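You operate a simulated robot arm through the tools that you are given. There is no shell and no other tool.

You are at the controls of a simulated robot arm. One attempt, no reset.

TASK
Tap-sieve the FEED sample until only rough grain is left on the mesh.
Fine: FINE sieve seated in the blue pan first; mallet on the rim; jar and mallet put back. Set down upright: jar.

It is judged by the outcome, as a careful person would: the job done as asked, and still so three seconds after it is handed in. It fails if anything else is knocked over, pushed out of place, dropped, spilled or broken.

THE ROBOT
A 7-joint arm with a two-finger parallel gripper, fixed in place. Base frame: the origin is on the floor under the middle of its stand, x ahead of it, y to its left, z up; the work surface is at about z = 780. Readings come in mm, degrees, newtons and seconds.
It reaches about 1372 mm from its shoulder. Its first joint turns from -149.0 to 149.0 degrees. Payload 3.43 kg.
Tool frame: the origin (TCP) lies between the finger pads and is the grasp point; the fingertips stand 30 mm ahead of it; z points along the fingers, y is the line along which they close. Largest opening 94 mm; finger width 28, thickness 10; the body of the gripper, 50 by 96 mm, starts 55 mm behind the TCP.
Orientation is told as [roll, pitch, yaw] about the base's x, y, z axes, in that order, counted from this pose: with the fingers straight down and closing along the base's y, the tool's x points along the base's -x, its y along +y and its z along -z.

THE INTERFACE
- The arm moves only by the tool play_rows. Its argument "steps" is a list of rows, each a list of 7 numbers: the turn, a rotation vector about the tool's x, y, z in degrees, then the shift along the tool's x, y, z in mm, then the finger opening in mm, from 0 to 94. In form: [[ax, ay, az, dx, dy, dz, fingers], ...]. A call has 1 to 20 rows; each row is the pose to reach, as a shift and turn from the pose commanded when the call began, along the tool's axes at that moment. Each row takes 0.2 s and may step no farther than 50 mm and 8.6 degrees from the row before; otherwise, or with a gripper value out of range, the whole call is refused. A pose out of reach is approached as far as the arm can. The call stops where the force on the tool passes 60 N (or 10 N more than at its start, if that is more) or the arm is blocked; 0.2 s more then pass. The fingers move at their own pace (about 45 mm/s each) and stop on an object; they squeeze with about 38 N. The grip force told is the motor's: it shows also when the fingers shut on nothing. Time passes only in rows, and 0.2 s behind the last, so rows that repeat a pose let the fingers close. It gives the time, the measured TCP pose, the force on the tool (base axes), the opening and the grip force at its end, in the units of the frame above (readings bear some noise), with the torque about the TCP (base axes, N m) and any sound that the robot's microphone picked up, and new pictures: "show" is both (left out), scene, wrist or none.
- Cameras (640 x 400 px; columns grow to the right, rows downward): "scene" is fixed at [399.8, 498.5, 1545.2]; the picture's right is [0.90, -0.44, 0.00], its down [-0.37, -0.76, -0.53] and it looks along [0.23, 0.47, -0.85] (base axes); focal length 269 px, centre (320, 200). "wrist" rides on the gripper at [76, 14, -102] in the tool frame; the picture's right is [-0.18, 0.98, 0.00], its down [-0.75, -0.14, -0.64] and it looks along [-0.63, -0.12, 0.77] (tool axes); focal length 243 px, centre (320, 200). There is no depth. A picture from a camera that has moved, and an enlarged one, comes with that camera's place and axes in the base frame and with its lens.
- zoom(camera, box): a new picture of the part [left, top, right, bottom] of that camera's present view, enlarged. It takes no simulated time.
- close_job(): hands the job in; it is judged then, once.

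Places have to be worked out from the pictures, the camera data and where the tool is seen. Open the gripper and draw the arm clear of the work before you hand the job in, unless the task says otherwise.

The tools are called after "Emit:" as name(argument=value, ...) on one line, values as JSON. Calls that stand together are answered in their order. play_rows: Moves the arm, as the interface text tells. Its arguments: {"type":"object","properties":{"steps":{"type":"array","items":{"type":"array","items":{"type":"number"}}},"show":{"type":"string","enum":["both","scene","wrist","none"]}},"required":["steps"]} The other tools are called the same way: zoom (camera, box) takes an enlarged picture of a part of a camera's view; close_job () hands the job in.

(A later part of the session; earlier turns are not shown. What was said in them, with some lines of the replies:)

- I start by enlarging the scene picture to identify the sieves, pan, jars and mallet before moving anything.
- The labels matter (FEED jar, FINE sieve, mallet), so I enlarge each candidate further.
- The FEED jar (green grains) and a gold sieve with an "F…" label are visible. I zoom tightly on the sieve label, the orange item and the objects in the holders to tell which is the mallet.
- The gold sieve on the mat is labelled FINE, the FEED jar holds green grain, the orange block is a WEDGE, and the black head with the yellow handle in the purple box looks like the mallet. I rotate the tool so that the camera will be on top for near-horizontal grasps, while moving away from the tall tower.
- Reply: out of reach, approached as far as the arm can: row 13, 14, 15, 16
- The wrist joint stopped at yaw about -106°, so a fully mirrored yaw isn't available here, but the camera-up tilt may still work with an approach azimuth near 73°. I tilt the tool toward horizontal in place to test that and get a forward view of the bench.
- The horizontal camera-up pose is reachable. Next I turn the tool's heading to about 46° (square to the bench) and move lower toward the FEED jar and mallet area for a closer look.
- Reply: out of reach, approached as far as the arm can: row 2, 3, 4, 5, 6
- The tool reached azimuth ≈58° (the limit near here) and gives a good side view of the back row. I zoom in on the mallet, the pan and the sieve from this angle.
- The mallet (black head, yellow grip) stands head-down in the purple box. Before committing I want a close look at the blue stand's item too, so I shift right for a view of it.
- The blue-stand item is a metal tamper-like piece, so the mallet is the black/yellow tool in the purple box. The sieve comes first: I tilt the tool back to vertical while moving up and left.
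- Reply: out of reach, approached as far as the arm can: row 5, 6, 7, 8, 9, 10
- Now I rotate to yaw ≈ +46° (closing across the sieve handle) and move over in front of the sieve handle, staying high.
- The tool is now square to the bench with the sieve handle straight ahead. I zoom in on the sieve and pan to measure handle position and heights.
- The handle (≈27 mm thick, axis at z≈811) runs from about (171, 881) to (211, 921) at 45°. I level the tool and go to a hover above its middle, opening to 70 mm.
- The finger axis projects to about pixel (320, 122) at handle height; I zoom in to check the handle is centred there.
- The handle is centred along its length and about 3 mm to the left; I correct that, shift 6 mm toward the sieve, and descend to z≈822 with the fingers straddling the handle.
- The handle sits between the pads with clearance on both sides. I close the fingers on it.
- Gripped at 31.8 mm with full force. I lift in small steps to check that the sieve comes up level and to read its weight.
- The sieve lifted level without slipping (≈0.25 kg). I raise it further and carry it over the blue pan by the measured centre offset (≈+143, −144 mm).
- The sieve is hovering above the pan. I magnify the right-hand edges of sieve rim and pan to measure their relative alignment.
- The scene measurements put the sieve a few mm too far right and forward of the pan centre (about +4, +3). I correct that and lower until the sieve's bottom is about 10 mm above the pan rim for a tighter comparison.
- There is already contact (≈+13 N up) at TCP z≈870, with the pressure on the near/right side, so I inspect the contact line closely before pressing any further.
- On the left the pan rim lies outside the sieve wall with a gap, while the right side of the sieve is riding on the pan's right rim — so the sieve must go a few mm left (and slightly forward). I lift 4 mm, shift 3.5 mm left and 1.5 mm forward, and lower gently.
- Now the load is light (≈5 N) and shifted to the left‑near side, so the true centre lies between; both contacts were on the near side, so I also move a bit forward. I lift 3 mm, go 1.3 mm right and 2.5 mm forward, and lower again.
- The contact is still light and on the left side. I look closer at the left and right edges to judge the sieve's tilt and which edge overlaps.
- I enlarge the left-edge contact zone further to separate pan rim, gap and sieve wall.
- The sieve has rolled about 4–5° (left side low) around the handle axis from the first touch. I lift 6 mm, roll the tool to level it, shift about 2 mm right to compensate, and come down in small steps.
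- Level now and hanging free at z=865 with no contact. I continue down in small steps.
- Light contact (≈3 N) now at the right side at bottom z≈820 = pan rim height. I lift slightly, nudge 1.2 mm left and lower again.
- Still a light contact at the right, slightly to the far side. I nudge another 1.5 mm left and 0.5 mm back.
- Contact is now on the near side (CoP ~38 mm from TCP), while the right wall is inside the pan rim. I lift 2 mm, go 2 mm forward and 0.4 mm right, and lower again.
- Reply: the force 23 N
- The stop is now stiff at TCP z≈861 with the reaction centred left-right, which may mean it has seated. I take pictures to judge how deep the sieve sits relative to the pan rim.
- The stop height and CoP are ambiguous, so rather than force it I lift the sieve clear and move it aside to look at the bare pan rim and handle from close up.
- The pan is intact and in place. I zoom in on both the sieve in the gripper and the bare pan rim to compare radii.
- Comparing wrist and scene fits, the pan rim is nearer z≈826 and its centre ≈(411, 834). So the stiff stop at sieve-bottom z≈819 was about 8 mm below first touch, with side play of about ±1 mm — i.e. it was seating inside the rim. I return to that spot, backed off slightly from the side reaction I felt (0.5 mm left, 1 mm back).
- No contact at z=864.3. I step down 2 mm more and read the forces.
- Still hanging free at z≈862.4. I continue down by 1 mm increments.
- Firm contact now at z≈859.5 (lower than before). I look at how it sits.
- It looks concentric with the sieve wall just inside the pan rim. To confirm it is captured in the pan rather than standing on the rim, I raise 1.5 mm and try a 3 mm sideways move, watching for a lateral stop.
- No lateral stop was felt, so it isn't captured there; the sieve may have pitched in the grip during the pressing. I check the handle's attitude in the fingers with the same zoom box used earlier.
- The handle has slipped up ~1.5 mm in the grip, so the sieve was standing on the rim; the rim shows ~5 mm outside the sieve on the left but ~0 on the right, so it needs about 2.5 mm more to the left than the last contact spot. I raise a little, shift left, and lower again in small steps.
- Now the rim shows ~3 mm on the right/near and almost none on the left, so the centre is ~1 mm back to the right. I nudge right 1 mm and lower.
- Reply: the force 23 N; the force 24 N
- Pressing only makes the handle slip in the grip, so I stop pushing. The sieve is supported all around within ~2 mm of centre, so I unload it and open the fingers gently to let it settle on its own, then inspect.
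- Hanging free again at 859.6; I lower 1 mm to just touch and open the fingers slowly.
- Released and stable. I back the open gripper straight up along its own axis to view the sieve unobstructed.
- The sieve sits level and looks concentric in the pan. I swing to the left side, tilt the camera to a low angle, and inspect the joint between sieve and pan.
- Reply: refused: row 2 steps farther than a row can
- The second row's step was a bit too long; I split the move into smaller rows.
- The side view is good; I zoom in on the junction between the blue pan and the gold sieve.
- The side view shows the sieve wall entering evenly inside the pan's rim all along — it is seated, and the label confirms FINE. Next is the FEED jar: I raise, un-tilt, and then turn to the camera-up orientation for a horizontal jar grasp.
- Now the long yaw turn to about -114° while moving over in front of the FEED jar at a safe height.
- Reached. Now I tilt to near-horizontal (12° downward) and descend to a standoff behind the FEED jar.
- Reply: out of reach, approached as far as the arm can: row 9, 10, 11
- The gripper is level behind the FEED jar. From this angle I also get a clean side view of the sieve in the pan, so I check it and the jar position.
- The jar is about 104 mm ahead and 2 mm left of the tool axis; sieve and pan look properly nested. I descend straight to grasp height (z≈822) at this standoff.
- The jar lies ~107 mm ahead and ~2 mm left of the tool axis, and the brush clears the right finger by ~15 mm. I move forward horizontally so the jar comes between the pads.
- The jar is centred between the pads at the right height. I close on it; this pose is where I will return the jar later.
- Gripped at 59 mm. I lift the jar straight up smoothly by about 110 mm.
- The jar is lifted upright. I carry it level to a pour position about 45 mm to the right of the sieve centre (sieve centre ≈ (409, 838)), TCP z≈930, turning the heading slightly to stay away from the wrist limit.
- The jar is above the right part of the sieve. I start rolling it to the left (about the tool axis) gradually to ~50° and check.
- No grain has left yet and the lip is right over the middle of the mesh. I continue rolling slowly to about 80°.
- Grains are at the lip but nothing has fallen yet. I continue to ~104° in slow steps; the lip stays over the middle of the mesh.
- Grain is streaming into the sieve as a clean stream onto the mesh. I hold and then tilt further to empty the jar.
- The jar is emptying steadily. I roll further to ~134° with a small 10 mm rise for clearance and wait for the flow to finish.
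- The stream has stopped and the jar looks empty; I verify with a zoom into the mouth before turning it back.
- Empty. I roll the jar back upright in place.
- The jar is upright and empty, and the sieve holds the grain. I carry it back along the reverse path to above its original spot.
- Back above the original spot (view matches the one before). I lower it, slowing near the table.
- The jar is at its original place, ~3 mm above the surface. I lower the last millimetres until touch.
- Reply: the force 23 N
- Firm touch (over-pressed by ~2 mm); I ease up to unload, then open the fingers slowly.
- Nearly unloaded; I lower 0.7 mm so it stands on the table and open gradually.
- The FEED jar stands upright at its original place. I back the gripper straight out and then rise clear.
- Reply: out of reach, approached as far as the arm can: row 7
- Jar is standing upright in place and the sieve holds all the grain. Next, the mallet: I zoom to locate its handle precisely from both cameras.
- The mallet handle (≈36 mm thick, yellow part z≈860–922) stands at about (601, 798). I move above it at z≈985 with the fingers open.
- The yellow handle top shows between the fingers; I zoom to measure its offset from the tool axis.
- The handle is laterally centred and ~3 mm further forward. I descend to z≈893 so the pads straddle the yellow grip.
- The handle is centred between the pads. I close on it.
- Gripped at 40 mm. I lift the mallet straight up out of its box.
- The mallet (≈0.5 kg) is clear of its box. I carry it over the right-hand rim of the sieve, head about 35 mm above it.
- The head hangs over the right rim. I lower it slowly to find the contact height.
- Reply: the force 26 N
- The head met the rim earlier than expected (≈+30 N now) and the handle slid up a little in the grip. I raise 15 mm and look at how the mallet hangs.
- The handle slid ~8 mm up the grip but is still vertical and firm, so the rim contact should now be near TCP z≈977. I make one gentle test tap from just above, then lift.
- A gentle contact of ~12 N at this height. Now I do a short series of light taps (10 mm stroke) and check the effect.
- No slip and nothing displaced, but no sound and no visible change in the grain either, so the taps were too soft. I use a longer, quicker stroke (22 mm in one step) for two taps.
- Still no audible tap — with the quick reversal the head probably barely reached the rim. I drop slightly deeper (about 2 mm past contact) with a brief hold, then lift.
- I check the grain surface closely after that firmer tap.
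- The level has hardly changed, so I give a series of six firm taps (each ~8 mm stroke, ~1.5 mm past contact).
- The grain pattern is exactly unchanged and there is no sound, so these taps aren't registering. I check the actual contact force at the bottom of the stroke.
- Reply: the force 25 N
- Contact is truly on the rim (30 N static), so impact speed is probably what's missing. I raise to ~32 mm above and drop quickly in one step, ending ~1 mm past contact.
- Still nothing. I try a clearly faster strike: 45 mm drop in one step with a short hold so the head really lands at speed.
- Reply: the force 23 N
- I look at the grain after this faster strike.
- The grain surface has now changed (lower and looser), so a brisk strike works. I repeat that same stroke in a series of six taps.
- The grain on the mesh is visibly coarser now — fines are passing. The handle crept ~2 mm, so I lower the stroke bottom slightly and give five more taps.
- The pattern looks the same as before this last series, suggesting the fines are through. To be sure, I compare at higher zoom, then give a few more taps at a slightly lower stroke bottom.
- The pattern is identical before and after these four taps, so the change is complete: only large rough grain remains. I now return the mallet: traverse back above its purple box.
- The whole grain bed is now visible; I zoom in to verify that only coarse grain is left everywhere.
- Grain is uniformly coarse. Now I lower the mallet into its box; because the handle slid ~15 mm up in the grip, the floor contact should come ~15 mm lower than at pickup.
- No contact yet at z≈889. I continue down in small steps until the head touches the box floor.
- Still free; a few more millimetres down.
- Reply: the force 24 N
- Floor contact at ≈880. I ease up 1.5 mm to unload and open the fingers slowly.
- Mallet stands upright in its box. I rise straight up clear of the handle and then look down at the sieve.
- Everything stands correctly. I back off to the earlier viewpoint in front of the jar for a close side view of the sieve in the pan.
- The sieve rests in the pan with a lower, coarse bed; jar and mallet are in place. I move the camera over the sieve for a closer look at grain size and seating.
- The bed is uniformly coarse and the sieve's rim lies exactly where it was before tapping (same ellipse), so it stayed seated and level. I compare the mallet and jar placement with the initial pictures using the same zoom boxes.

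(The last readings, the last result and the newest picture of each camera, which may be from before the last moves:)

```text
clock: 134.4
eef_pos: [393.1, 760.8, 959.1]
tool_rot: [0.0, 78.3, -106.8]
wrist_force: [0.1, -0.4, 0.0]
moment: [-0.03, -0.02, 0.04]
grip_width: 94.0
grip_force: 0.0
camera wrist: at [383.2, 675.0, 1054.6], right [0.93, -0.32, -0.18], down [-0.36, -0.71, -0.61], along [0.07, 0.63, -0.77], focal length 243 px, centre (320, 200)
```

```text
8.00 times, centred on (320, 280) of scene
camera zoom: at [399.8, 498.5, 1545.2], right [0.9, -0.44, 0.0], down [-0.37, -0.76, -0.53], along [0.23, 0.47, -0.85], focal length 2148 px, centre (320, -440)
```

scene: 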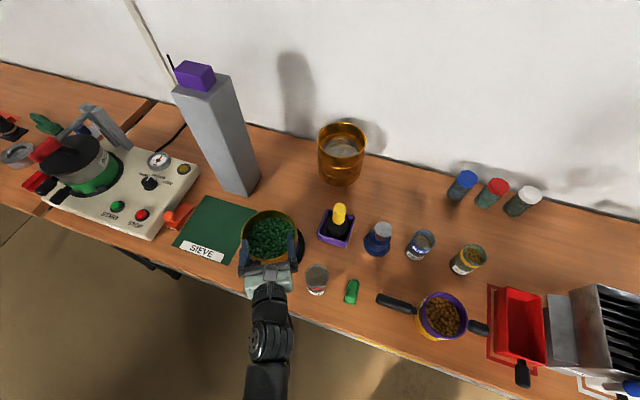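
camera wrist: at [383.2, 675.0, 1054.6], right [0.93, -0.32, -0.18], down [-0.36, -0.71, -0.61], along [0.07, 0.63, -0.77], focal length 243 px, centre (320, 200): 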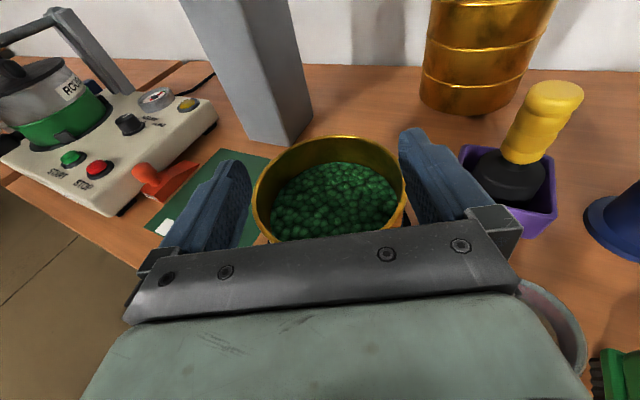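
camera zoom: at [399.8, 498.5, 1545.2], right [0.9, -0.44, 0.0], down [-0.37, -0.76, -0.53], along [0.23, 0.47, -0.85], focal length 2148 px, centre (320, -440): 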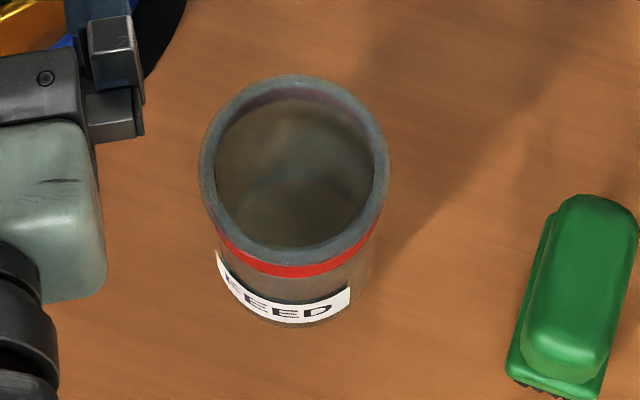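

Both are back in their places (jar upright, mallet standing in its box within ~4 mm of before). I withdraw the open gripper upward and back, clear of the bench.

Emit:
play_rows(steps=[[0, 0, 0, 39, 0, -8, 94], [0, 0, 0, 80, 0, -16.5, 94], [0, 0, 0, 120, 0, -26, 94], [0, 0, 0, 114, 0, -66, 94], [0, 0, 0, 106, 0, -110, 94], [0, 0, 0, 98, 0, -155, 94], [0, 0, 0, 90, 0, -200, 94], [0, 0, 0, 90, 0, -200, 94]])

Emit:
zoom(camera="scene", box=[150, 170, 410, 330])

Emit:
zoom(camera="wrist", box=[200, 60, 480, 260])

```text
clock: 136.2
eef_pos: [354.3, 609.2, 1094.2]
tool_rot: [0.0, 78.0, -106.9]
wrist_force: [-0.1, -0.4, -0.6]
moment: [0.01, -0.01, 0.01]
grip_width: 94.0
grip_force: 0.0
out of reach, approached as far as the arm can: row 7, 8
camera wrist: at [343.4, 524.7, 1190.0], right [0.93, -0.32, -0.18], down [-0.36, -0.71, -0.61], along [0.07, 0.63, -0.78], focal length 243 px, centre (320, 200)
```

scene: 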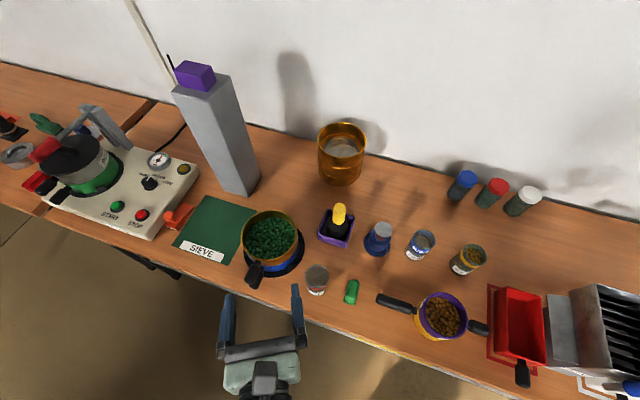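
wrist: 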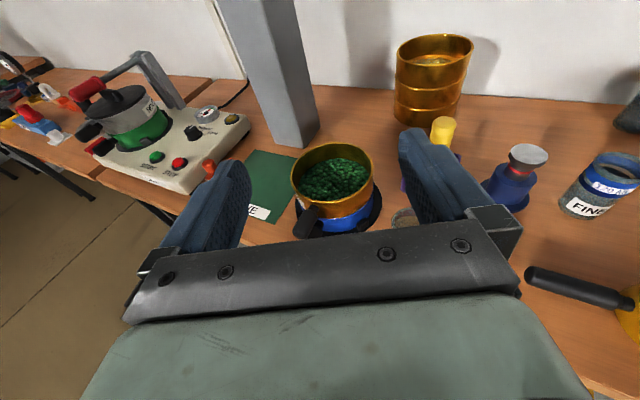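

```text
2.46 times, centred on (280, 250) of scene
camera zoom: at [399.8, 498.5, 1545.2], right [0.9, -0.44, 0.0], down [-0.37, -0.76, -0.53], along [0.23, 0.47, -0.85], focal length 661 px, centre (418, 77)
```

zoom: 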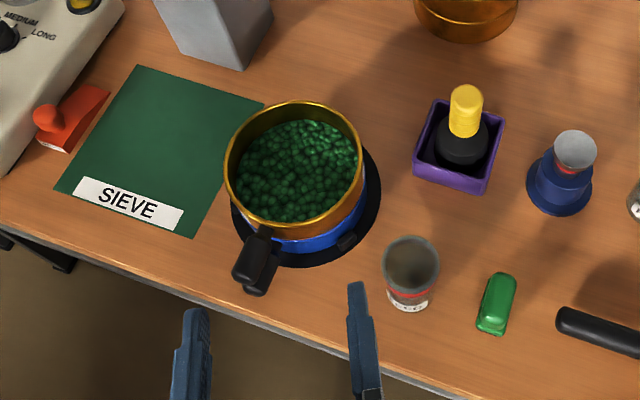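

```text
2.00 times, centred on (340, 160) of wrist
camera zoom: at [343.4, 524.7, 1190.0], right [0.93, -0.32, -0.18], down [-0.36, -0.71, -0.61], along [0.07, 0.63, -0.78], focal length 485 px, centre (280, 280)
```

zoom: 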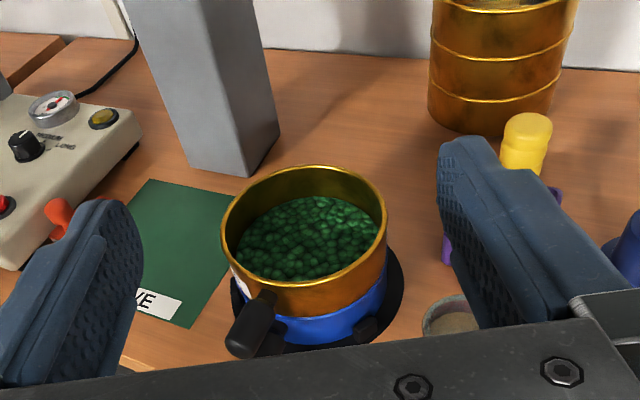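

Final check: FINE sieve seated in the blue pan with only coarse grain on the mesh, FEED jar empty and upright in its place, mallet back in its box, nothing else disturbed, gripper open and arm clear. I hand the job in.

Emit:
close_job()

```text
The job is handed in.
```

I've handed the job in. The FEED sample was tap-sieved through the FINE sieve in the blue pan, and only coarse grain shows on the mesh.

- **Sieve:** The FINE sieve sits inside the blue pan's rim. It took several tries to seat. I judged it seated from a low side view, and the scene camera showed its rim in the same place before and after tapping.
- **Pouring:** I emptied the whole FEED jar into the sieve. I saw no spill.
- **Tapping:** The first, gentle mallet taps on the rim had no effect. Brisk strikes made the fines pass. Nine more strikes then changed nothing, so I took the sieving as complete. I couldn't see into the pan to confirm the fines directly.
- **Put back:** The FEED jar stands upright where it was. The mallet is back in its purple box, about 4 mm from where it stood.
- **Arm:** The gripper is open and clear of the bench, and I saw nothing else moved.
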